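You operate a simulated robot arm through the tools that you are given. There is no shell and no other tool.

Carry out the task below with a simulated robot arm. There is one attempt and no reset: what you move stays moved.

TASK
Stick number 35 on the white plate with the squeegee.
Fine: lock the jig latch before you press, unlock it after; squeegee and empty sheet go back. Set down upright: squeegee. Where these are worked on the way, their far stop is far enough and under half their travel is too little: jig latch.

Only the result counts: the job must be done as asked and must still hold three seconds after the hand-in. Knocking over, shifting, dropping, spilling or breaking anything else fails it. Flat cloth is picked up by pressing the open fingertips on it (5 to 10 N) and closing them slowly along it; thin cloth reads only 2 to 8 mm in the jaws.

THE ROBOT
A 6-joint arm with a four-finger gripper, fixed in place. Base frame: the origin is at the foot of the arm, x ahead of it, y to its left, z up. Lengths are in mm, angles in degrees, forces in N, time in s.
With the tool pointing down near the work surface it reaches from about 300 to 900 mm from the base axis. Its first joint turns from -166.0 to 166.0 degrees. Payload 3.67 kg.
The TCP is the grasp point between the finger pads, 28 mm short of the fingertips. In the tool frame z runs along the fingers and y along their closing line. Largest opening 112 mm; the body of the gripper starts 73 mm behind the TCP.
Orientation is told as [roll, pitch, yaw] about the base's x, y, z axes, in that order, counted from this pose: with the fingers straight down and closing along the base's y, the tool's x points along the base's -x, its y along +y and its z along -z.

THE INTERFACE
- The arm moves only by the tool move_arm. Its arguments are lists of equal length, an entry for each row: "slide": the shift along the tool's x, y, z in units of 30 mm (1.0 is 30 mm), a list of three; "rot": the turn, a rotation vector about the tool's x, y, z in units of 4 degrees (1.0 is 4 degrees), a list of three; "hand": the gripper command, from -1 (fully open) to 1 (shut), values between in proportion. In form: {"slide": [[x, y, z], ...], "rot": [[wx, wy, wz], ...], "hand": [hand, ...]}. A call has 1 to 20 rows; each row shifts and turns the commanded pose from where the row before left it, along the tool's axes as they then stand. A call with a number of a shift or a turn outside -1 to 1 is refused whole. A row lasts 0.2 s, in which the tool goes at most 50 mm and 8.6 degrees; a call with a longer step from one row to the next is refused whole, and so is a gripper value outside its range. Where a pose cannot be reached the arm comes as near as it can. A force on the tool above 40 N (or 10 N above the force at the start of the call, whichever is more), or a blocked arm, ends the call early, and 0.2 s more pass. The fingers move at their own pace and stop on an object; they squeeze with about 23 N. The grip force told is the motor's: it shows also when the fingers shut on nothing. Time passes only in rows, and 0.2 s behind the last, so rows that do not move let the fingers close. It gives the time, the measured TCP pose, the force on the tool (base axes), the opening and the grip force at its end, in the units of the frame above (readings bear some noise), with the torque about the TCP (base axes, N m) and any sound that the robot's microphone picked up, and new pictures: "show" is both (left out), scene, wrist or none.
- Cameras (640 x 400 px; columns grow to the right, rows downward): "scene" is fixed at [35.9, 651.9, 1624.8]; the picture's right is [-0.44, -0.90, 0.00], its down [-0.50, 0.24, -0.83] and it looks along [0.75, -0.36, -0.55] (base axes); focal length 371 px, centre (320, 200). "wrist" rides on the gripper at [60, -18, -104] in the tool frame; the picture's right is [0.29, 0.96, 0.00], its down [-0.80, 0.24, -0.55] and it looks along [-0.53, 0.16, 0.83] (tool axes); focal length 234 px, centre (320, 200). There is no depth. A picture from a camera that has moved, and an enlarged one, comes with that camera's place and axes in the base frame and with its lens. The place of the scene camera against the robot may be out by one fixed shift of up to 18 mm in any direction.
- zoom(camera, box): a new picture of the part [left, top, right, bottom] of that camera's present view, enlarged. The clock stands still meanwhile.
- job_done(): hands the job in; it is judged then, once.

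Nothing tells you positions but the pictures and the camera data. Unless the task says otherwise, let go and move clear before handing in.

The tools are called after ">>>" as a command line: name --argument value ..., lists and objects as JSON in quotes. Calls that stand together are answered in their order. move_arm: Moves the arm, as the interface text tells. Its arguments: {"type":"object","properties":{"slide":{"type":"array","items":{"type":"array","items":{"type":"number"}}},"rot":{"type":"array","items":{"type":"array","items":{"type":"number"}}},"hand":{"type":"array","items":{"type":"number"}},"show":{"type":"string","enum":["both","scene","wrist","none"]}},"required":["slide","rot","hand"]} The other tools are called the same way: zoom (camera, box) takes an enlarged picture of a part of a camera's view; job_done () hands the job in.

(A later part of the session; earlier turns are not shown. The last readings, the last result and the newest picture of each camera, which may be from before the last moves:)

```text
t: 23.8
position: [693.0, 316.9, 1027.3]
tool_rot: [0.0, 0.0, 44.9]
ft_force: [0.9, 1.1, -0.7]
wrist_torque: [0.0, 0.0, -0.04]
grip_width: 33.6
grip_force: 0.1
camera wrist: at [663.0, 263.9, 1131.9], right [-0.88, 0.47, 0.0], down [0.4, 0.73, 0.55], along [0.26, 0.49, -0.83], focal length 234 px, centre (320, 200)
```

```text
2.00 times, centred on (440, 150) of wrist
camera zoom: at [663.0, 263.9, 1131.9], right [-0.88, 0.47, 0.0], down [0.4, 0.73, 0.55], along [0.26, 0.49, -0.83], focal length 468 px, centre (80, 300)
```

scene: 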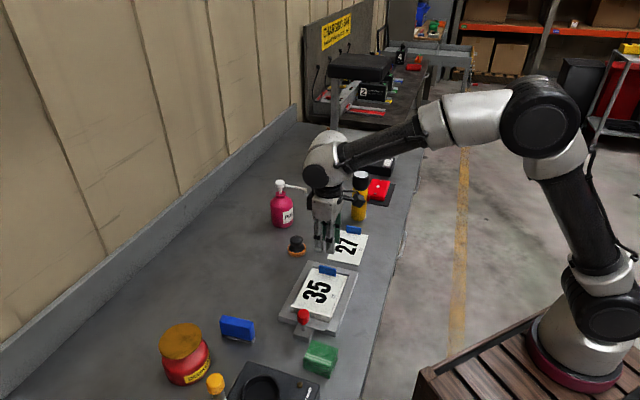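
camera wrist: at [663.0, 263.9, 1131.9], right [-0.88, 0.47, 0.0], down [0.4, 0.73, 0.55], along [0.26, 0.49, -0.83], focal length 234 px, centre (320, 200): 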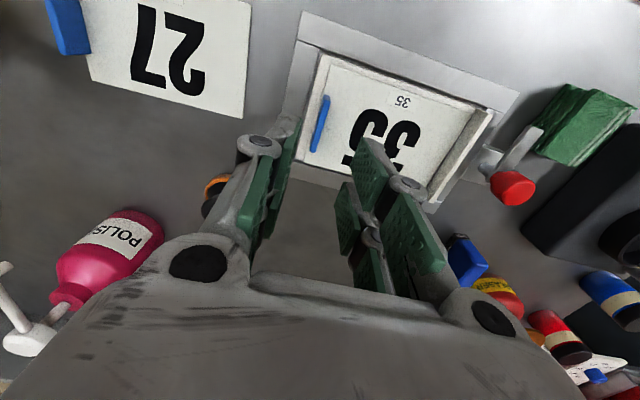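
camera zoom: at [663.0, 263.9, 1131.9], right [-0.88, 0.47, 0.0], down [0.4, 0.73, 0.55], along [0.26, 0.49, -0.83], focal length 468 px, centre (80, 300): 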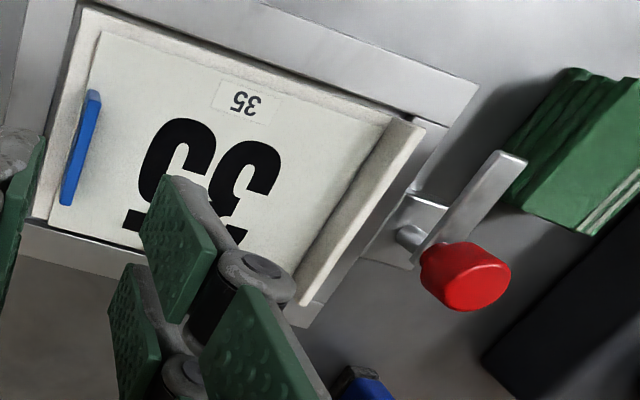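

Sheet 35 is lying flat on the plate, clear of the fence. Next is the latch: I'll go above the red knob with yaw 0, ready to turn it about 90° counter-clockwise so the bar swings over the fence.

>>> move_arm --slide '[[0.01, 0.7, 0], [0.01, 0.95, 0], [0.01, 0.95, 0.1], [0.01, 0.95, 0.1], [0.01, 0.95, 0.1], [0.01, 0.95, 0.1], [0.02, 0.73, 0.1], [0, 0, 0], [0, 0, 0], [0, 0, 0], [0, 0, 0], [0, 0, 0], [0, 0, 0], [0, 0, 0], [0, 0, 0], [0, 0, 0], [0, 0, 0], [0, 0, 0], [0, 0, 0], [0, 0, 0]]' --rot '[[0, 0, 0], [0, 0, 0], [0, 0, 0], [0, 0, 0], [0, 0, 0], [0, 0, 0], [0, 0, 0], [0, 0, 1], [0, 0, 1], [0, 0, 1], [0, 0, 1], [0, 0, 1], [0, 0, 1], [0, 0, 1], [0, 0, 1], [0, 0, 1], [0, 0, 1], [0, 0, 1], [0, 0, 0.22], [0, 0, 0]]' --hand '[-0.1, -0.1, -0.1, -0.1, -0.1, -0.1, -0.1, -0.1, -0.1, -0.1, -0.1, -0.1, -0.1, -0.1, -0.1, -0.1, -0.1, -0.1, -0.1, -0.1]' --show "both"

>>> zoom --camera "wrist" --box '[200, 50, 440, 200]'

>>> zoom --camera "scene" --box '[260, 240, 360, 350]'

```text
t: 28.0
position: [559.5, 446.4, 1011.4]
tool_rot: [0.0, 0.0, -0.1]
ft_force: [0.1, -0.2, -0.4]
wrist_torque: [0.0, 0.0, -0.01]
grip_width: 61.3
grip_force: 0.1
camera wrist: at [500.3, 429.8, 1116.1], right [-0.29, 0.96, 0.0], down [0.8, 0.24, 0.55], along [0.53, 0.16, -0.83], focal length 234 px, centre (320, 200)
```

scene: 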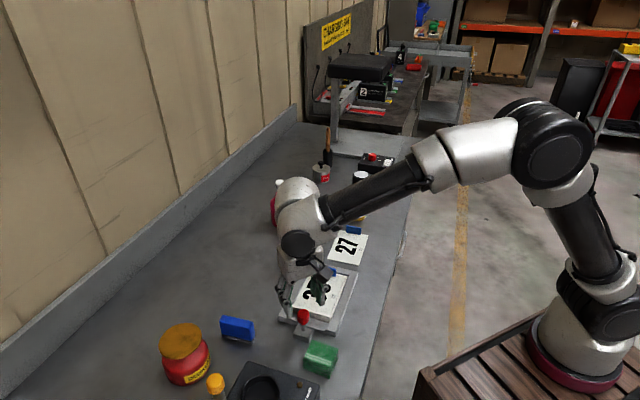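
wrist: 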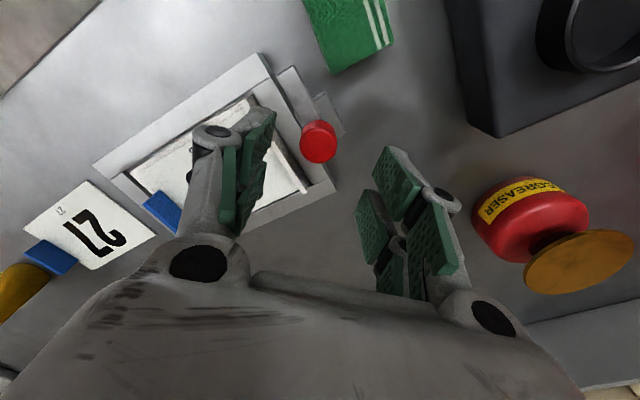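

```text
2.67 times, centred on (320, 125) of wrist
camera zoom: at [500.3, 429.8, 1116.1], right [-0.29, 0.96, 0.0], down [0.8, 0.24, 0.55], along [0.53, 0.16, -0.83], focal length 624 px, centre (320, 400)
```

zoom: 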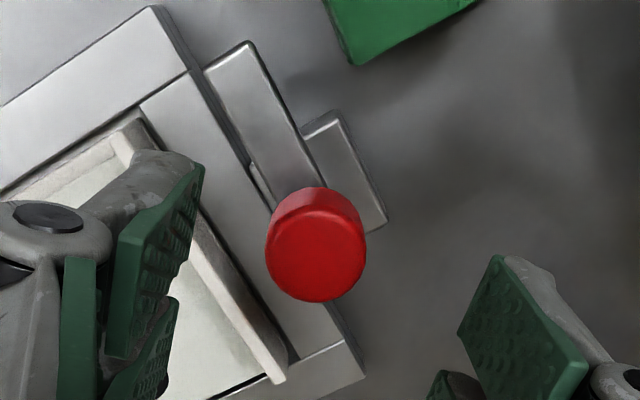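

```text
3.64 times, centred on (310, 295) of scene
camera zoom: at [35.9, 651.9, 1624.8], right [-0.44, -0.9, 0.0], down [-0.5, 0.24, -0.83], along [0.75, -0.36, -0.55], focal length 1349 px, centre (356, -146)
```

zoom: 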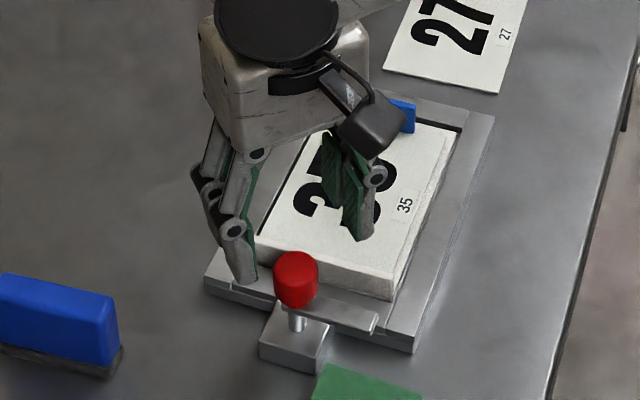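

The knob is centred under the tool within 1 mm; it is about 27 mm across with its top at z≈953. I'll descend so the tips pass its sides but stay above the bar (z≈921), then close on it.

>>> move_arm --slide '[[-0.03, -0.02, 0.4], [0, 0, 0.6], [0, 0, 0.5], [0, 0, 0.36], [0, 0, 0], [0, 0, 0]]' --rot '[[0, 0, 0], [0, 0, 0], [0, 0, 0], [0, 0, 0], [0, 0, 0], [0, 0, 0]]' --hand '[-0.1, -0.1, -0.1, -0.1, -0.1, -0.1]' --show "wrist"

>>> zoom --camera "scene" --box '[260, 270, 340, 350]'

>>> zoom --camera "wrist" --box '[200, 80, 440, 230]'

```text
t: 29.4
position: [559.7, 444.0, 955.8]
tool_rot: [0.0, 0.0, -0.1]
ft_force: [-0.2, -0.1, 0.7]
wrist_torque: [0.01, -0.03, 0.03]
grip_width: 61.6
grip_force: 0.1
camera wrist: at [500.3, 428.3, 1060.0], right [-0.29, 0.96, 0.0], down [0.8, 0.24, 0.55], along [0.53, 0.16, -0.83], focal length 234 px, centre (320, 200)
```

wrist: 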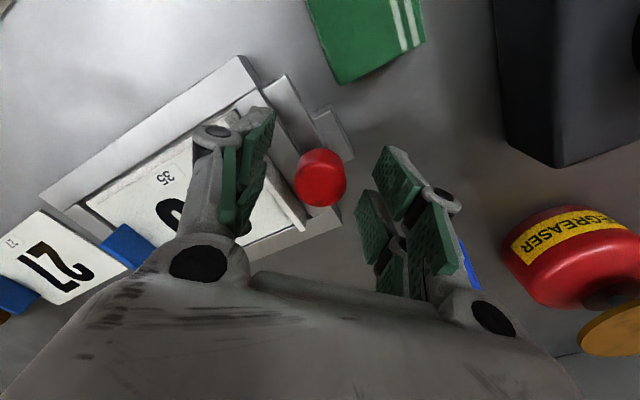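

```text
5.00 times, centred on (300, 310) of scene
camera zoom: at [35.9, 651.9, 1624.8], right [-0.44, -0.9, 0.0], down [-0.5, 0.24, -0.83], along [0.75, -0.36, -0.55], focal length 1855 px, centre (420, -350)
```

zoom: 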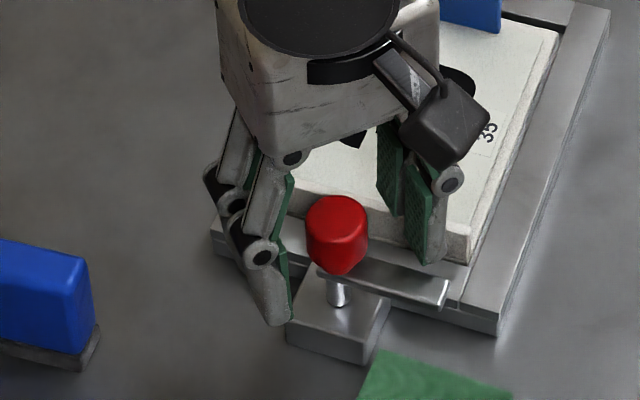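

```text
2.67 times, centred on (320, 155) of wrist
camera zoom: at [500.3, 428.3, 1060.0], right [-0.29, 0.96, 0.0], down [0.8, 0.24, 0.55], along [0.53, 0.16, -0.83], focal length 624 px, centre (320, 320)
```

zoom: 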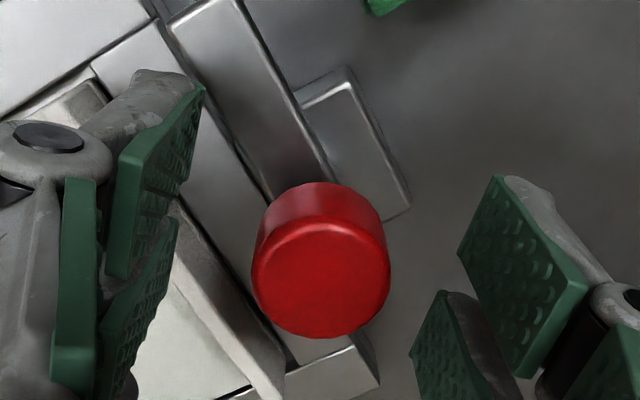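

The knob sits squarely between the fingers, so I'll close and turn +40° first to see whether the latch moves.

>>> move_arm --slide '[[0, 0, 0], [0, 0, 0], [0, 0, 0], [0, 0, 0], [0, 0, 0], [0, 0, 0], [0, 0, 0], [0, 0, 0], [0, 0, 0], [0, 0, 0], [0, 0, 0], [0, 0, 0], [0, 0, 0], [0, 0, 0], [0, 0, 0]]' --rot '[[0, 0, 0], [0, 0, 0], [0, 0, 0], [0, 0, 0], [0, 0, -0.5], [0, 0, -1], [0, 0, -1], [0, 0, -1], [0, 0, -1], [0, 0, -1], [0, 0, -1], [0, 0, -1], [0, 0, -1], [0, 0, -1], [0, 0, -0.5]]' --hand '[0.3, 0.6, 1, 1, 1, 1, 1, 1, 1, 1, 1, 1, 1, 1, 1]' --show "both"

>>> zoom --camera "scene" --box '[260, 270, 340, 350]'

>>> zoom --camera "wrist" --box '[200, 80, 440, 230]'

```text
t: 32.6
position: [560.1, 444.1, 955.1]
tool_rot: [-0.1, 0.0, 40.1]
ft_force: [-11.4, 4.0, 2.4]
wrist_torque: [-0.21, 0.51, 0.01]
grip_width: 25.7
grip_force: 44.6
camera wrist: at [525.7, 394.3, 1060.0], right [-0.84, 0.55, 0.0], down [0.45, 0.7, 0.55], along [0.3, 0.46, -0.83], focal length 234 px, centre (320, 200)
```

scene: 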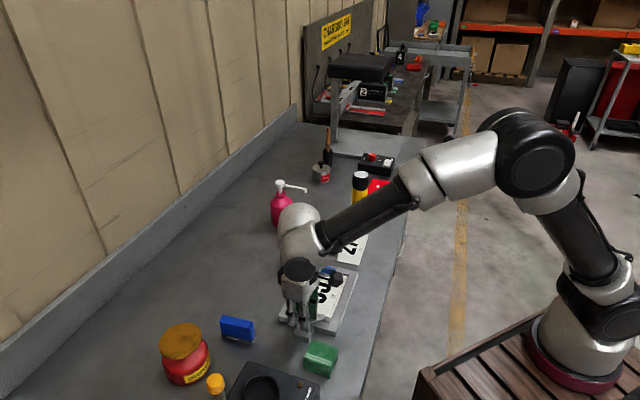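
wrist: 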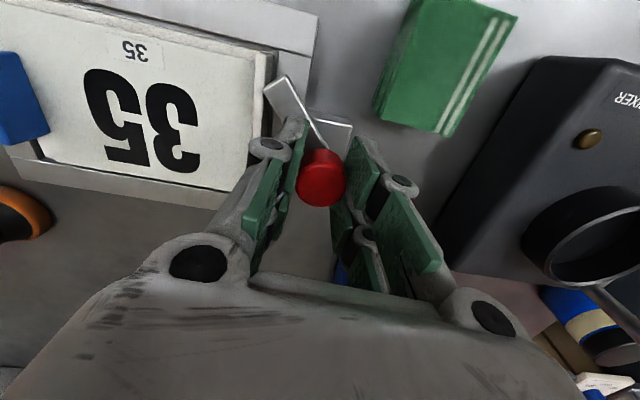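

```text
5.00 times, centred on (300, 310) of scene
camera zoom: at [35.9, 651.9, 1624.8], right [-0.44, -0.9, 0.0], down [-0.5, 0.24, -0.83], along [0.75, -0.36, -0.55], focal length 1855 px, centre (420, -350)
```

zoom: 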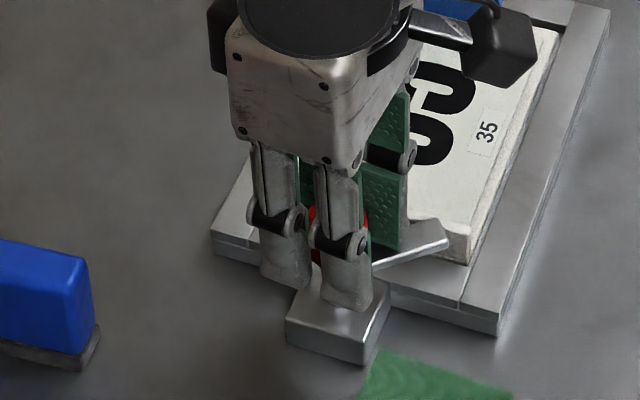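

```text
2.67 times, centred on (320, 155) of wrist
camera zoom: at [525.7, 394.3, 1060.0], right [-0.84, 0.55, 0.0], down [0.45, 0.7, 0.55], along [0.3, 0.46, -0.83], focal length 624 px, centre (320, 320)
```

zoom: 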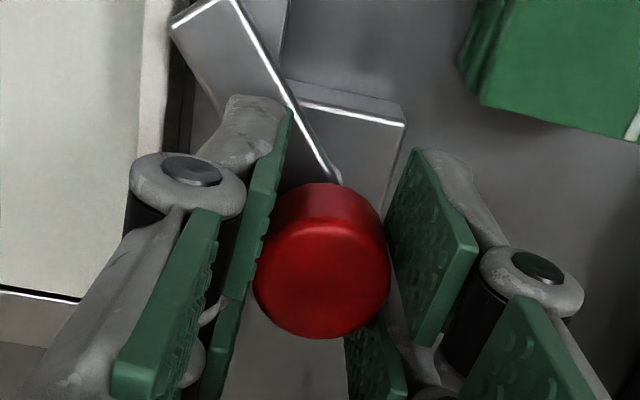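

The bar turns with the knob and has moved about 40°. I'll relieve the small side force and continue turning in smaller steps.

>>> move_arm --slide '[[0.008, 0.016, 0], [0, 0, 0], [0, 0, 0], [0, 0, 0], [0, 0, 0], [0, 0, 0], [0, 0, 0]]' --rot '[[0, 0, -0.5], [0, 0, -1], [0, 0, -1], [0, 0, -1], [0, 0, -1], [0, 0, -0.5], [0, 0, 0]]' --hand '[1, 1, 1, 1, 1, 1, 1]' --show "wrist"

>>> zoom --camera "scene" --box '[260, 270, 340, 350]'

>>> zoom --camera "wrist" --box '[200, 80, 440, 230]'

```text
t: 34.2
position: [559.3, 445.8, 955.2]
tool_rot: [0.0, 0.0, 60.1]
ft_force: [-9.0, 3.6, 4.3]
wrist_torque: [0.29, 0.09, -0.02]
grip_width: 25.5
grip_force: 45.2
camera wrist: at [545.4, 385.9, 1060.0], right [-0.97, 0.23, 0.0], down [0.19, 0.81, 0.55], along [0.13, 0.54, -0.83], focal length 234 px, centre (320, 200)
```

wrist: 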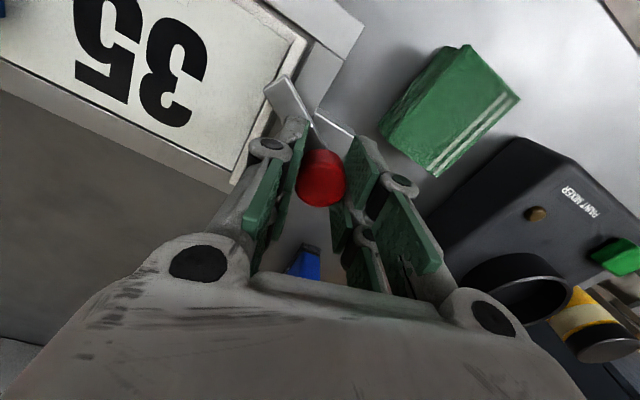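

```text
5.00 times, centred on (300, 310) of scene
camera zoom: at [35.9, 651.9, 1624.8], right [-0.44, -0.9, 0.0], down [-0.5, 0.24, -0.83], along [0.75, -0.36, -0.55], focal length 1855 px, centre (420, -350)
```

zoom: 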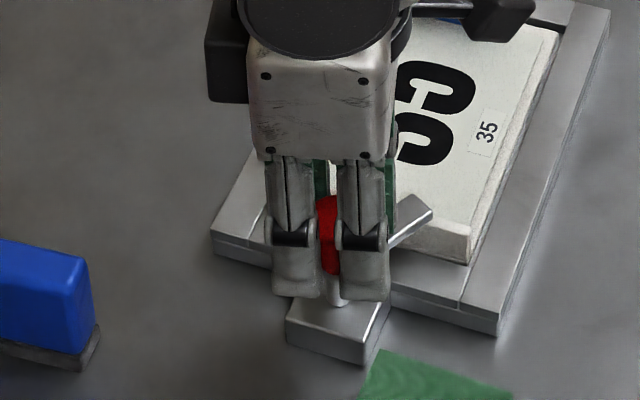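

```text
2.67 times, centred on (320, 155) of wrist
camera zoom: at [545.4, 385.9, 1060.0], right [-0.97, 0.23, 0.0], down [0.19, 0.81, 0.55], along [0.13, 0.54, -0.83], focal length 624 px, centre (320, 320)
```

zoom: 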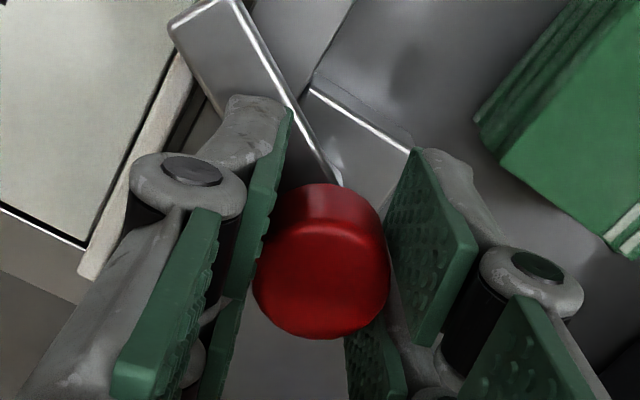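

The bar end is passing above the fence top without resistance. I'll continue another 28°.

>>> move_arm --slide '[[0.005, 0.01, 0], [0, 0, 0], [0, 0, 0], [0, 0, 0], [0, 0, 0], [0, 0, 0], [0, 0, 0], [0, 0, 0], [0, 0, 0]]' --rot '[[0, 0, -0.5], [0, 0, -1], [0, 0, -1], [0, 0, -1], [0, 0, -1], [0, 0, -1], [0, 0, -1], [0, 0, -0.5], [0, 0, 0]]' --hand '[1, 1, 1, 1, 1, 1, 1, 1, 1]' --show "wrist"

>>> zoom --camera "scene" --box '[260, 270, 340, 350]'

>>> zoom --camera "wrist" --box '[200, 80, 440, 230]'

```text
t: 36.2
position: [558.5, 445.0, 954.9]
tool_rot: [0.0, 0.0, 88.1]
ft_force: [-10.0, 4.6, 1.3]
wrist_torque: [0.07, 0.11, 0.0]
grip_width: 25.3
grip_force: 45.8
camera wrist: at [575.4, 386.2, 1060.0], right [-0.97, -0.26, 0.0], down [-0.21, 0.8, 0.55], along [-0.14, 0.54, -0.83], focal length 234 px, centre (320, 200)
```

wrist: 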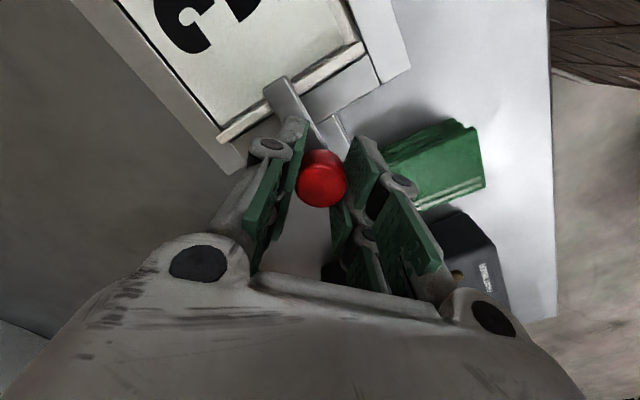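

```text
5.00 times, centred on (300, 310) of scene
camera zoom: at [35.9, 651.9, 1624.8], right [-0.44, -0.9, 0.0], down [-0.5, 0.24, -0.83], along [0.75, -0.36, -0.55], focal length 1855 px, centre (420, -350)
```

zoom: 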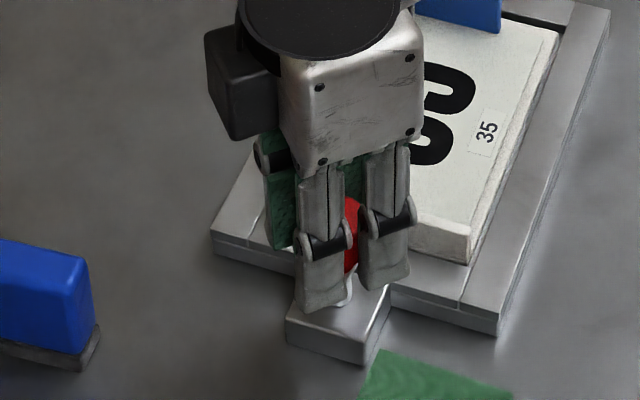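

```text
2.67 times, centred on (320, 155) of wrist
camera zoom: at [575.4, 386.2, 1060.0], right [-0.97, -0.26, 0.0], down [-0.21, 0.8, 0.55], along [-0.14, 0.54, -0.83], focal length 624 px, centre (320, 320)
```

zoom: 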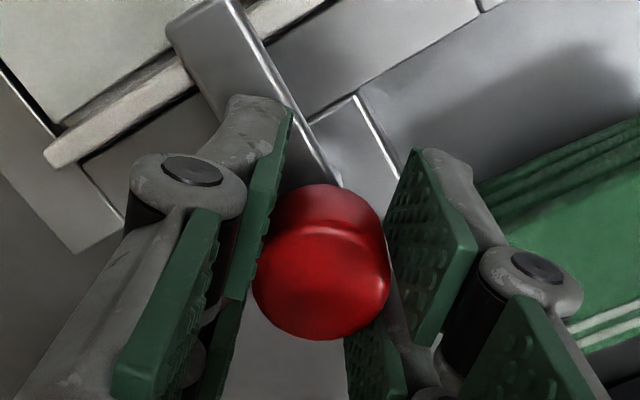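

The bar is now perpendicular to the fence and lies over it. There's still no stop torque, so I'll probe a few degrees further to find the end stop.

>>> move_arm --slide '[[0, 0, 0], [0, 0, 0], [0, 0, 0], [0, 0, 0]]' --rot '[[0, 0, -0.5], [0, 0, -0.5], [0, 0, -0.5], [0, 0, 0]]' --hand '[1, 1, 1, 1]' --show "none"

>>> zoom --camera "wrist" --box '[200, 50, 440, 200]'

```text
t: 37.2
position: [558.6, 445.0, 954.9]
tool_rot: [0.1, -0.1, 94.2]
ft_force: [-9.6, -1.1, 8.3]
wrist_torque: [-0.14, 0.37, -0.51]
grip_width: 25.5
grip_force: 44.2
```

```text
2.67 times, centred on (320, 125) of wrist
camera zoom: at [581.5, 387.8, 1060.0], right [-0.93, -0.36, 0.0], down [-0.3, 0.78, 0.55], along [-0.2, 0.52, -0.83], focal length 624 px, centre (320, 400)
```

zoom: 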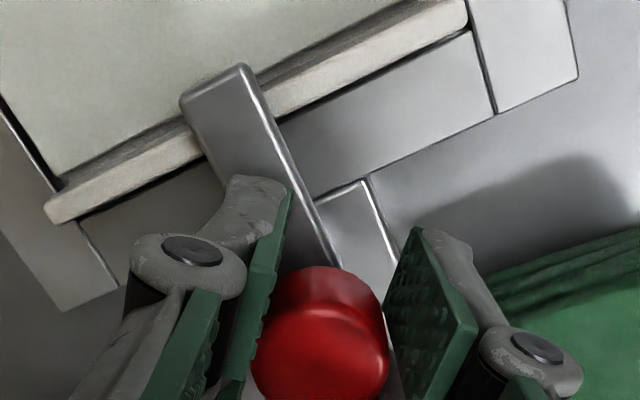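

The torque rises to −0.5 N·m at about 92°, so the latch is at its locked stop. I'll release the knob, rise and check that it stays.

>>> move_arm --slide '[[0, 0, 0], [0, 0, 0], [0, 0, 0], [0, 0, -0.5], [0, 0, -1], [0, 0, -1], [0, 0, 0]]' --rot '[[0, 0, 0], [0, 0, 0], [0, 0, 0], [0, 0, 0], [0, 0, 0], [0, 0, 0], [0, 0, 0]]' --hand '[0.2, -0.1, -0.1, -0.1, -0.1, -0.1, -0.1]' --show "both"

>>> zoom --camera "wrist" --box '[200, 0, 440, 150]'

>>> zoom --camera "scene" --box '[260, 270, 340, 350]'

```text
t: 38.8
position: [559.5, 445.0, 1031.0]
tool_rot: [0.0, 0.0, 94.1]
ft_force: [0.0, 0.6, 0.0]
wrist_torque: [0.0, 0.01, -0.01]
grip_width: 61.9
grip_force: 0.0
camera wrist: at [580.7, 388.0, 1135.7], right [-0.93, -0.35, 0.0], down [-0.3, 0.78, 0.55], along [-0.2, 0.52, -0.83], focal length 234 px, centre (320, 200)
```

scene: 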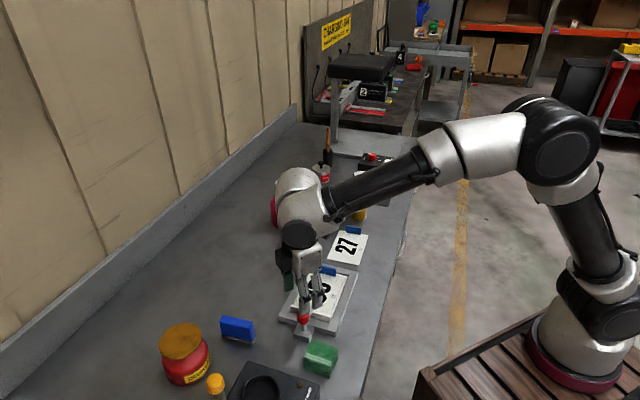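
wrist: 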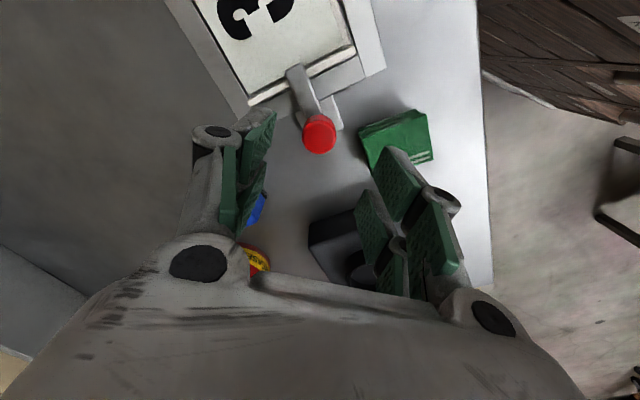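

```text
2.67 times, centred on (320, 75) of wrist
camera zoom: at [580.7, 388.0, 1135.7], right [-0.93, -0.35, 0.0], down [-0.3, 0.78, 0.55], along [-0.2, 0.52, -0.83], focal length 624 px, centre (320, 533)
```

zoom: 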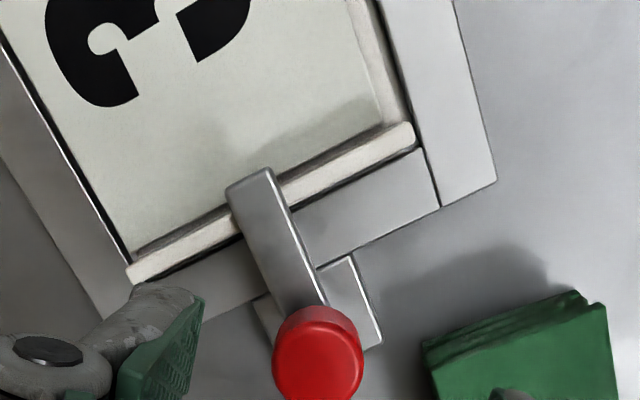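

```text
5.00 times, centred on (300, 310) of scene
camera zoom: at [35.9, 651.9, 1624.8], right [-0.44, -0.9, 0.0], down [-0.5, 0.24, -0.83], along [0.75, -0.36, -0.55], focal length 1855 px, centre (420, -350)
```

zoom: 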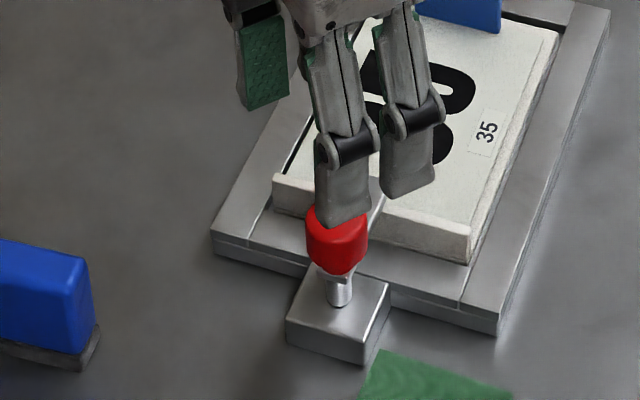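

The latch stays locked with its bar over the fence. Now for the squeegee: I'll turn to yaw 50° and hover above it at about (628, 585).

>>> move_arm --slide '[[0, 0, 0], [0, 0, 0], [0, 0, 0], [0, 0, 0], [0, 0, 0], [0, 0, 0], [0, 0, 0], [0, 0, 0], [0, 0, 0], [0, 0, 0], [0, 0, 0], [-0.84, 0.208, 0], [-0.84, 0.208, 0], [-0.84, 0.208, 0], [-0.84, 0.208, 0], [-0.84, 0.208, 0], [-0.84, 0.208, 0], [0, 0, 0], [0, 0, 0]]' --rot '[[0, 0, 1], [0, 0, 1], [0, 0, 1], [0, 0, 1], [0, 0, 1], [0, 0, 1], [0, 0, 1], [0, 0, 1], [0, 0, 1], [0, 0, 1], [0, 0, 1], [0, 0, 0], [0, 0, 0], [0, 0, 0], [0, 0, 0], [0, 0, 0], [0, 0, 0], [0, 0, 0], [0, 0, 0]]' --hand '[-0.1, -0.1, -0.1, -0.1, -0.1, -0.1, -0.1, -0.1, -0.1, -0.1, -0.1, -0.1, -0.1, -0.1, -0.1, -0.1, -0.1, -0.1, -0.1]' --show "both"

>>> zoom --camera "wrist" --box '[200, 50, 440, 200]'

>>> zoom --camera "scene" --box '[200, 270, 320, 360]'

```text
t: 42.8
position: [629.9, 586.8, 1030.5]
tool_rot: [-0.1, 0.0, 50.0]
ft_force: [-0.5, 0.3, -0.1]
wrist_torque: [0.04, 0.06, 0.0]
grip_width: 61.5
grip_force: 0.0
camera wrist: at [604.0, 530.0, 1134.6], right [-0.92, 0.39, 0.0], down [0.33, 0.77, 0.55], along [0.22, 0.51, -0.83], focal length 234 px, centre (320, 200)
```

scene: 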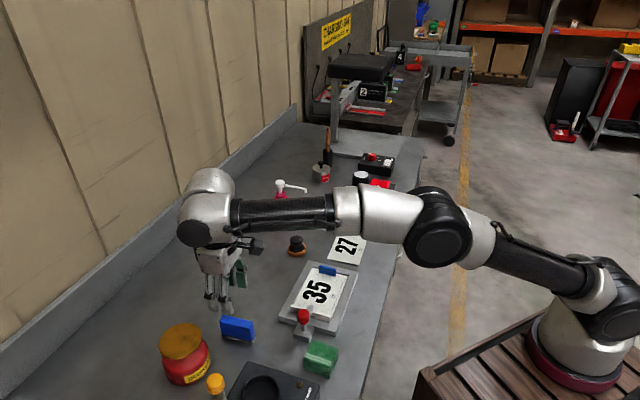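
wrist: 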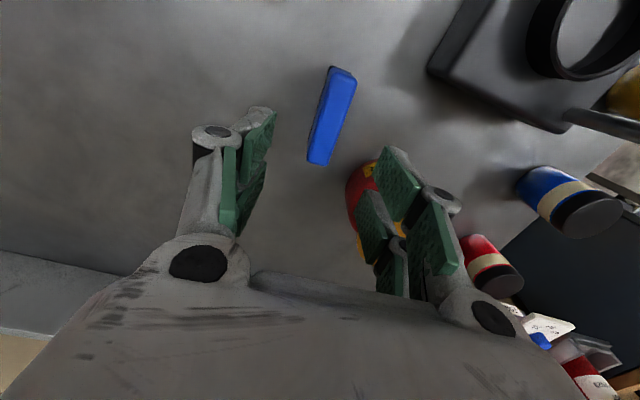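

```text
2.67 times, centred on (320, 125) of wrist
camera zoom: at [604.0, 530.0, 1134.6], right [-0.92, 0.39, 0.0], down [0.33, 0.77, 0.55], along [0.22, 0.51, -0.83], focal length 624 px, centre (320, 400)
```

zoom: 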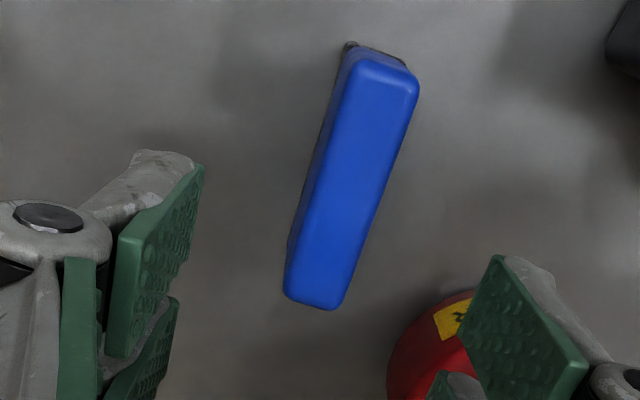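

```text
4.44 times, centred on (260, 315) of scene
camera zoom: at [35.9, 651.9, 1624.8], right [-0.44, -0.9, 0.0], down [-0.5, 0.24, -0.83], along [0.75, -0.36, -0.55], focal length 1649 px, centre (587, -311)
```

zoom: 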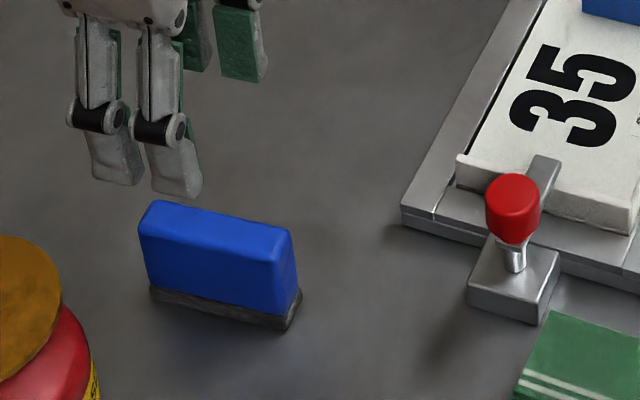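

The squeegee's top centre is at about (+8.5, +7) in tool axes and parallel to the tool, with its top at z≈930. I'll narrow the hand, centre and lower to just above it.

>>> move_arm --slide '[[0.283, 0.23, 0], [0, 0, 0.6], [0, 0, 0.6], [0, 0, 0.7], [0, 0, 0], [0, 0, 0]]' --rot '[[0, 0, 0], [0, 0, 0], [0, 0, 0], [0, 0, 0], [0, 0, 0], [0, 0, 0]]' --hand '[0.2, 0.2, 0.2, 0.2, 0.2, 0.2]' --show "wrist"

>>> zoom --camera "wrist" --box '[200, 80, 440, 230]'

>>> zoom --camera "scene" --box '[200, 280, 280, 350]'

```text
t: 44.2
position: [617.8, 581.9, 972.5]
tool_rot: [-0.1, 0.0, 50.0]
ft_force: [0.2, 0.7, 0.2]
wrist_torque: [-0.04, 0.01, 0.03]
grip_width: 44.9
grip_force: 0.0
camera wrist: at [593.6, 527.0, 1077.6], right [-0.92, 0.39, 0.0], down [0.33, 0.77, 0.55], along [0.22, 0.51, -0.83], focal length 234 px, centre (320, 200)
```

wrist: 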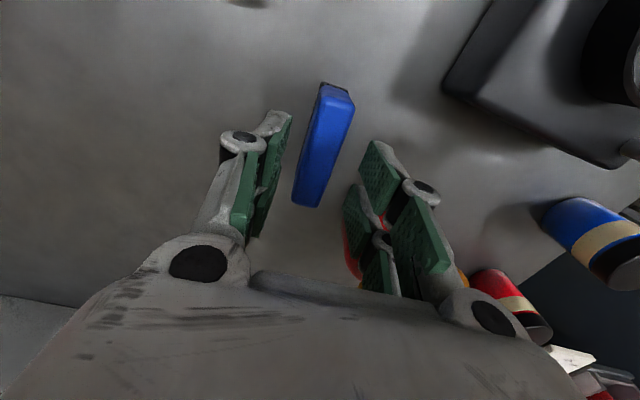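

```text
2.67 times, centred on (320, 155) of wrist
camera zoom: at [593.6, 527.0, 1077.6], right [-0.92, 0.39, 0.0], down [0.33, 0.77, 0.55], along [0.22, 0.51, -0.83], focal length 624 px, centre (320, 320)
```

zoom: 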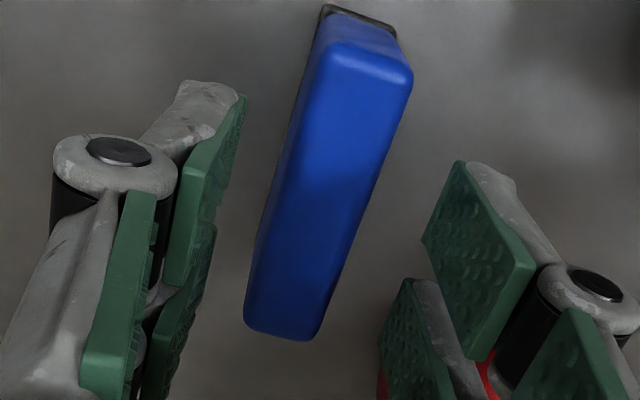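

```text
5.71 times, centred on (240, 315) of scene
camera zoom: at [35.9, 651.9, 1624.8], right [-0.44, -0.9, 0.0], down [-0.5, 0.24, -0.83], along [0.75, -0.36, -0.55], focal length 2120 px, centre (777, -457)
```

zoom: 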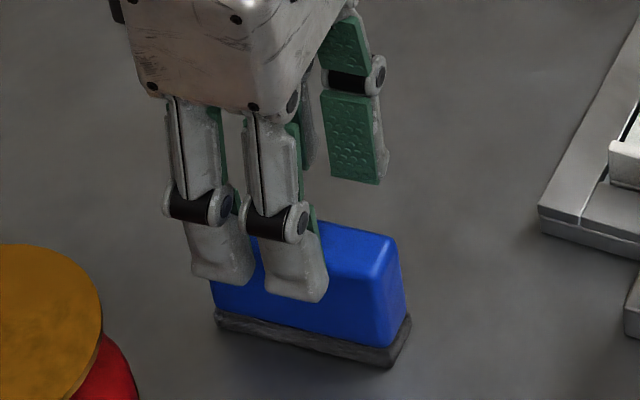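

The squeegee is centred within about 1 mm and parallel to the pads. I'll descend 38 mm and close on the blue handle.

>>> move_arm --slide '[[0, 0, 0.5], [0, 0, 0.5], [0, 0, 0.27], [0, 0, 0], [0, 0, 0], [0, 0, 0], [0, 0, 0], [0, 0, 0]]' --rot '[[0, 0, 0], [0, 0, 0], [0, 0, 0], [0, 0, 0], [0, 0, 0], [0, 0, 0], [0, 0, 0], [0, 0, 0]]' --hand '[0.2, 0.2, 0.2, 0.3, 0.45, 0.6, 1, 1]' --show "both"

>>> zoom --camera "scene" --box '[200, 280, 280, 350]'

>>> zoom --camera "wrist" --box '[200, 80, 440, 230]'

```text
t: 46.0
position: [618.6, 583.1, 935.6]
tool_rot: [0.0, 0.1, 50.0]
ft_force: [-0.1, 0.0, 1.1]
wrist_torque: [0.04, 0.0, -0.01]
grip_width: 21.6
grip_force: 23.1
camera wrist: at [594.4, 527.3, 1040.4], right [-0.92, 0.39, 0.0], down [0.33, 0.77, 0.55], along [0.22, 0.51, -0.83], focal length 234 px, centre (320, 200)
```

scene: 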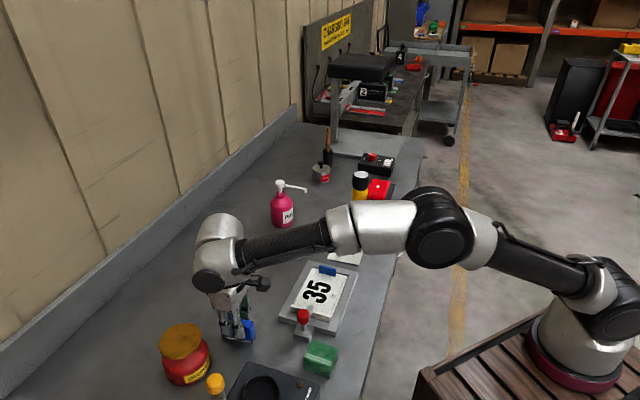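
wrist: 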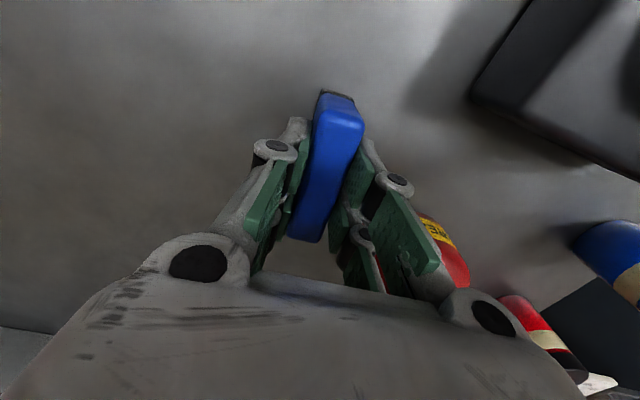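

```text
5.71 times, centred on (240, 315) of scene
camera zoom: at [35.9, 651.9, 1624.8], right [-0.44, -0.9, 0.0], down [-0.5, 0.24, -0.83], along [0.75, -0.36, -0.55], focal length 2120 px, centre (777, -457)
```

zoom: 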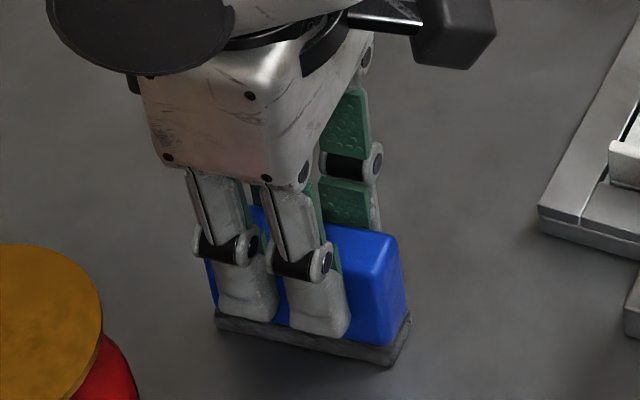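

```text
2.67 times, centred on (320, 155) of wrist
camera zoom: at [594.4, 527.3, 1040.4], right [-0.92, 0.39, 0.0], down [0.33, 0.77, 0.55], along [0.22, 0.51, -0.83], focal length 624 px, centre (320, 320)
```

zoom: 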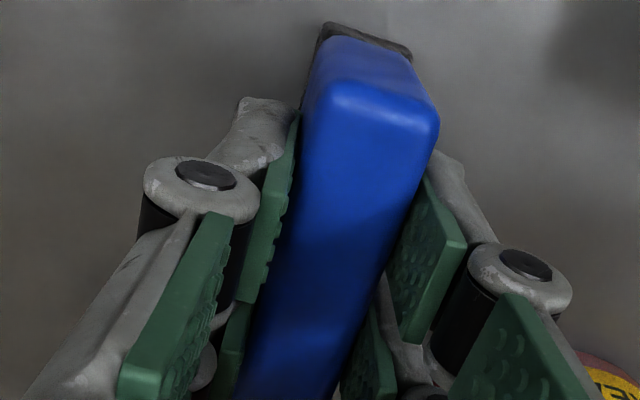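

The squeegee is held at 21.6 mm; its home pose is TCP (618.6, 583.1, 935.6), yaw 50°. I'll lift it, turn to the jig's yaw and move over the sheet near the tab end.

>>> move_arm --slide '[[0, 0, -0.2], [0, 0, -0.5], [0, 0, -0.8], [0, 0, -0.8], [0, 0, -0.6], [0, 0, -0.3], [0, 0, 0], [0, 0, 0]]' --rot '[[0, 0, 0], [0, 0, 0], [0, 0, 0], [0, 0, 0], [0, 0, 0], [0, 0, 0], [0, 0, 0.6], [0, 0, 0.675]]' --hand '[1, 1, 1, 1, 1, 1, 1, 1]' --show "both"

>>> zoom --camera "scene" --box '[190, 240, 290, 350]'

```text
t: 47.8
position: [618.9, 582.5, 1030.5]
tool_rot: [0.0, 0.0, 44.9]
ft_force: [-0.7, 0.4, -1.5]
wrist_torque: [0.0, 0.01, 0.0]
grip_width: 21.7
grip_force: 22.7
camera wrist: at [588.5, 529.0, 1135.6], right [-0.88, 0.47, 0.0], down [0.4, 0.73, 0.55], along [0.26, 0.49, -0.83], focal length 234 px, centre (320, 200)
```

scene: 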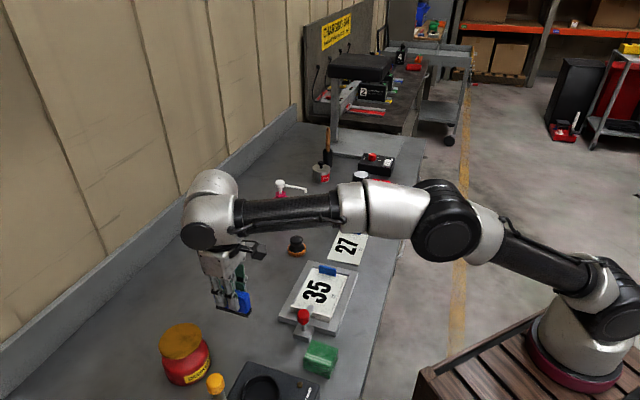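
wrist: 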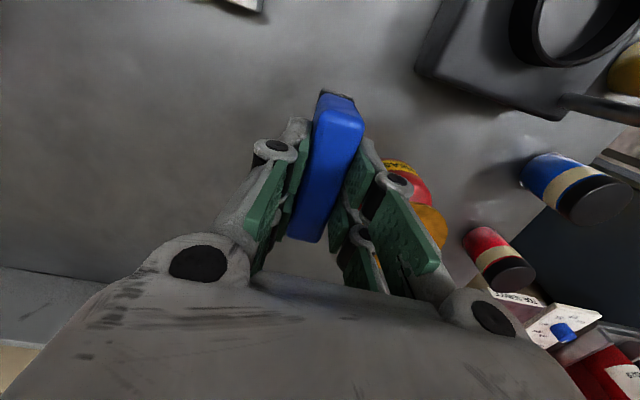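

```text
3.64 times, centred on (240, 295) of scene
camera zoom: at [35.9, 651.9, 1624.8], right [-0.44, -0.9, 0.0], down [-0.5, 0.24, -0.83], along [0.75, -0.36, -0.55], focal length 1349 px, centre (611, -146)
```

zoom: 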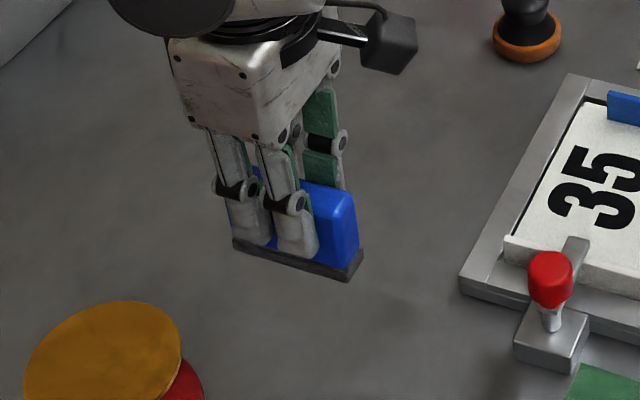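

The squeegee is held straight with its blade level. I'll carry it over to above the tab end of the sheet.

>>> move_arm --slide '[[0.3, -0.486, 0], [0.555, -0.899, 0], [0.555, -0.899, 0], [0.555, -0.899, 0], [0.555, -0.899, 0], [0.555, -0.899, 0], [0.555, -0.899, 0], [0.555, -0.899, 0], [0.258, -0.414, 0], [0, 0, 0], [0, 0, 0]]' --rot '[[0, 0, 0], [0, 0, 0], [0, 0, 0], [0, 0, 0], [0, 0, 0], [0, 0, 0], [0, 0, 0], [0, 0, 0], [0, 0, 0], [0, 0, 0], [0, 0, 0]]' --hand '[1, 1, 1, 1, 1, 1, 1, 1, 1, 1, 1]' --show "both"

>>> zoom --camera "scene" --box '[270, 220, 370, 330]'

>>> zoom --camera "wrist" --box '[240, 40, 480, 190]'

```text
t: 50.2
position: [677.0, 332.8, 1031.3]
tool_rot: [0.0, 0.0, 44.9]
ft_force: [0.3, 0.7, -1.2]
wrist_torque: [-0.01, -0.02, 0.01]
grip_width: 22.0
grip_force: 22.8
camera wrist: at [647.0, 280.8, 1135.6], right [-0.88, 0.47, 0.0], down [0.39, 0.73, 0.55], along [0.26, 0.49, -0.83], focal length 234 px, centre (320, 200)
```

scene: 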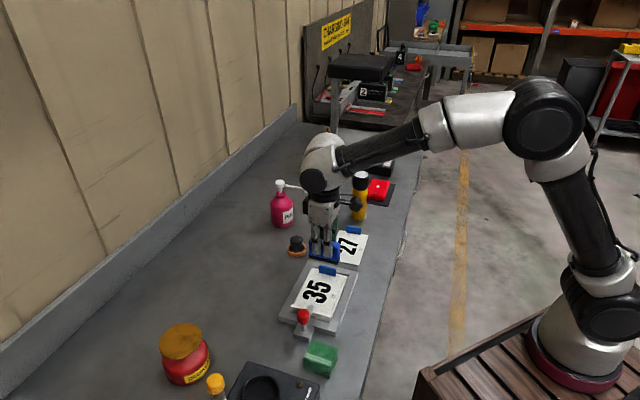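
wrist: 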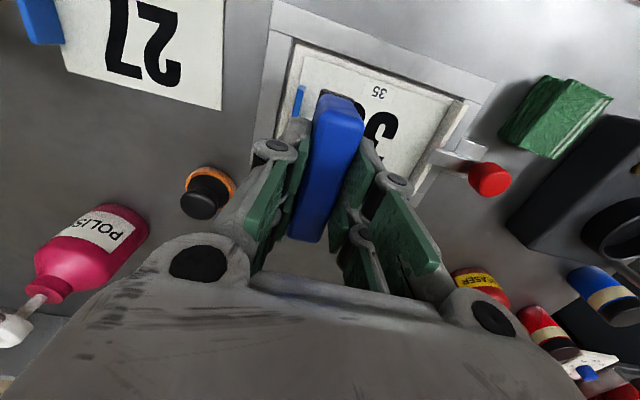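

```text
3.64 times, centred on (320, 275) of scene
camera zoom: at [35.9, 651.9, 1624.8], right [-0.44, -0.9, 0.0], down [-0.5, 0.24, -0.83], along [0.75, -0.36, -0.55], focal length 1349 px, centre (320, -73)
```

zoom: 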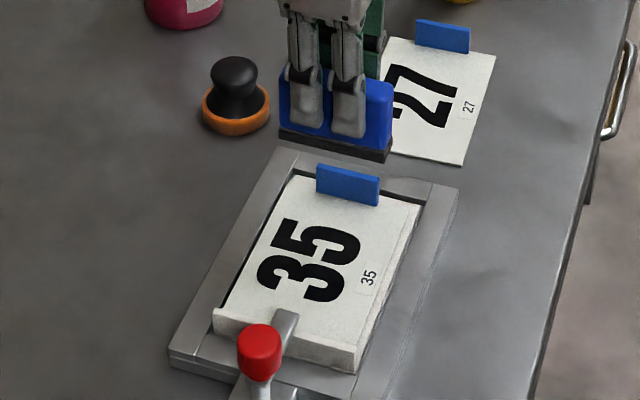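

```text
2.67 times, centred on (360, 115) of wrist
camera zoom: at [647.0, 280.8, 1135.6], right [-0.88, 0.47, 0.0], down [0.39, 0.73, 0.55], along [0.26, 0.49, -0.83], focal length 624 px, centre (213, 427)
```

zoom: 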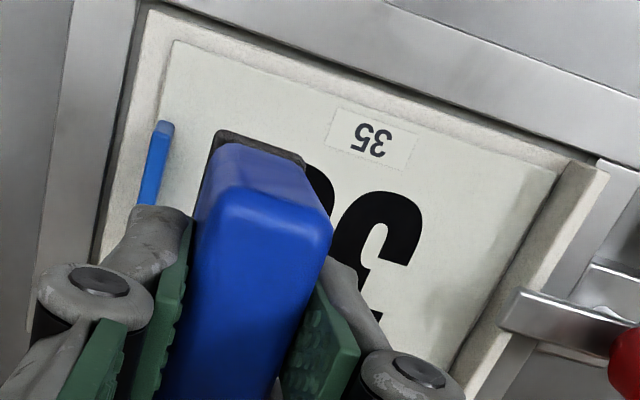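

The tool is at about (0, 24.5) in the sheet frame, clear of the tab. I'll descend to about 4 mm above the expected contact.

>>> move_arm --slide '[[0, 0.04, 0.3], [0, 0, 0.6], [0, 0, 0.6], [0, 0, 0.5], [0, 0, 0.3], [0, 0, 0.13], [0, 0, 0], [0, 0, 0]]' --rot '[[0, 0, 0], [0, 0, 0], [0, 0, 0], [0, 0, 0], [0, 0, 0], [0, 0, 0], [0, 0, 0], [0, 0, 0]]' --hand '[1, 1, 1, 1, 1, 1, 1, 1]' --show "wrist"

>>> zoom --camera "scene" --box '[270, 240, 370, 330]'

>>> zoom --camera "wrist" --box '[240, 40, 480, 190]'

```text
t: 52.0
position: [675.8, 336.1, 958.0]
tool_rot: [0.1, 0.0, 44.9]
ft_force: [0.0, -0.9, -1.0]
wrist_torque: [0.03, -0.03, -0.01]
grip_width: 21.7
grip_force: 22.9
camera wrist: at [645.6, 282.7, 1062.6], right [-0.88, 0.47, 0.0], down [0.39, 0.73, 0.55], along [0.26, 0.49, -0.83], focal length 234 px, centre (320, 200)
```

wrist: 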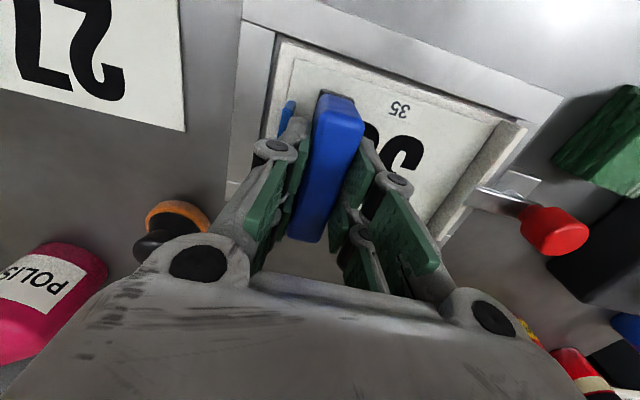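

```text
4.44 times, centred on (320, 285) of scene
camera zoom: at [35.9, 651.9, 1624.8], right [-0.44, -0.9, 0.0], down [-0.5, 0.24, -0.83], along [0.75, -0.36, -0.55], focal length 1649 px, centre (320, -178)
```

zoom: 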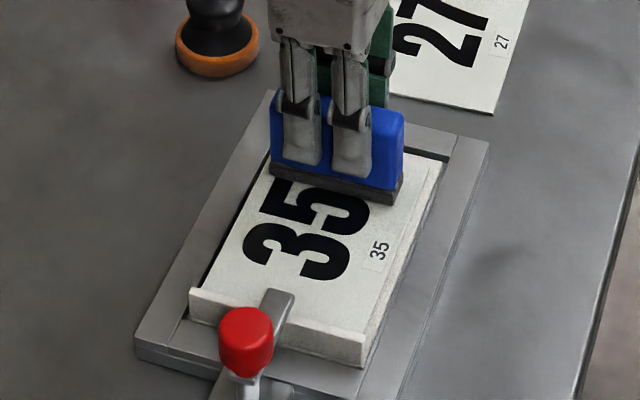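

```text
2.67 times, centred on (360, 115) of wrist
camera zoom: at [645.6, 282.7, 1062.6], right [-0.88, 0.47, 0.0], down [0.39, 0.73, 0.55], along [0.26, 0.49, -0.83], focal length 624 px, centre (213, 427)
```

zoom: 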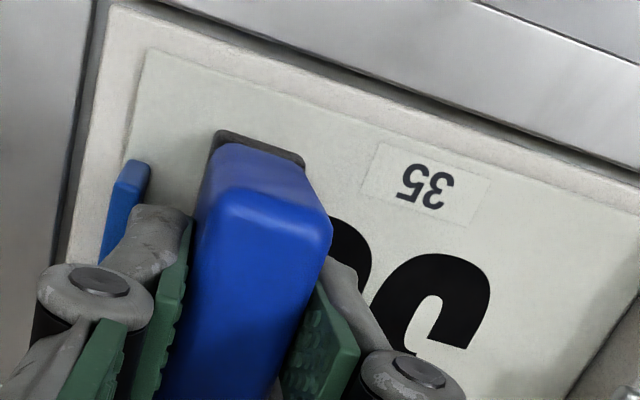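

The blade is about 5 mm above the sheet and clear of the tab. I'll descend in small steps until I feel contact.

>>> move_arm --slide '[[0, 0, 0.033], [0, 0, 0.033], [0, 0, 0.033], [0, 0, 0]]' --rot '[[0, 0, 0], [0, 0, 0], [0, 0, 0], [0, 0, 0]]' --hand '[1, 1, 1, 1]' --show "none"

>>> move_arm --slide '[[0, 0, 0.033], [0, 0, 0]]' --rot '[[0, 0, 0], [0, 0, 0]]' --hand '[1, 1]' --show "none"

```text
t: 53.0
position: [675.1, 336.8, 955.8]
tool_rot: [0.0, -0.1, 44.9]
ft_force: [0.6, -0.7, 5.0]
wrist_torque: [-0.09, -0.03, 0.02]
grip_width: 22.0
grip_force: 22.8
```

```text
t: 53.6
position: [675.7, 336.1, 955.5]
tool_rot: [0.1, -0.2, 45.0]
ft_force: [3.4, 0.1, 14.1]
wrist_torque: [-0.08, -0.08, -0.02]
grip_width: 21.8
grip_force: 23.4
```

Contact is at z≈955.6 with 14 N. I'll ease off slightly and sweep toward the fence in a controlled pass, checking the force midway.

>>> move_arm --slide '[[0, 0, -0.007], [0, 0.1, 0], [0, 0.14, 0], [0, 0.14, 0], [0, 0.14, 0], [0, 0.14, 0], [0, 0.1, 0]]' --rot '[[0, 0, 0], [0, 0, 0], [0, 0, 0], [0, 0, 0], [0, 0, 0], [0, 0, 0], [0, 0, 0]]' --hand '[1, 1, 1, 1, 1, 1, 1]' --show "none"

>>> zoom --camera "scene" --box '[270, 240, 370, 330]'

>>> zoom --camera "wrist" --box '[240, 40, 480, 190]'

```text
t: 55.2
position: [658.3, 353.3, 955.0]
tool_rot: [0.0, 0.0, 44.8]
ft_force: [4.1, -2.4, 11.9]
wrist_torque: [-0.06, -0.09, 0.03]
grip_width: 21.7
grip_force: 23.2
```

```text
4.44 times, centred on (320, 285) of scene
camera zoom: at [35.9, 651.9, 1624.8], right [-0.44, -0.9, 0.0], down [-0.5, 0.24, -0.83], along [0.75, -0.36, -0.55], focal length 1649 px, centre (320, -178)
```

zoom: 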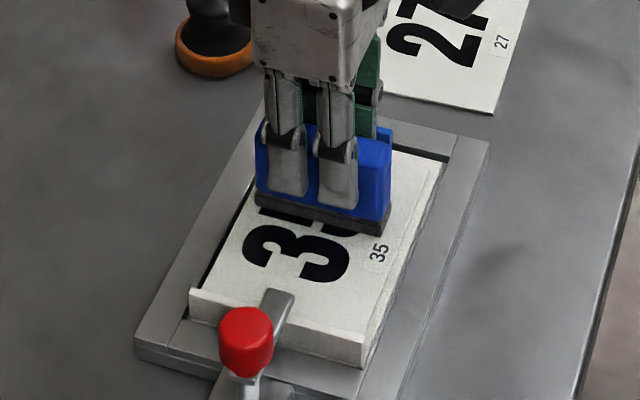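

```text
2.67 times, centred on (360, 115) of wrist
camera zoom: at [629.3, 299.3, 1059.8], right [-0.88, 0.47, 0.0], down [0.39, 0.73, 0.55], along [0.26, 0.49, -0.83], focal length 624 px, centre (213, 427)
```

zoom: 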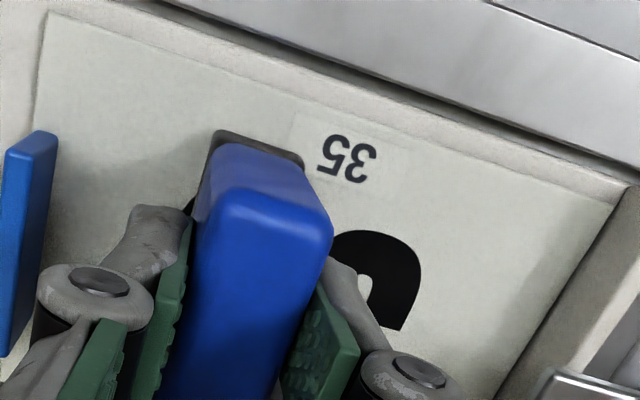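

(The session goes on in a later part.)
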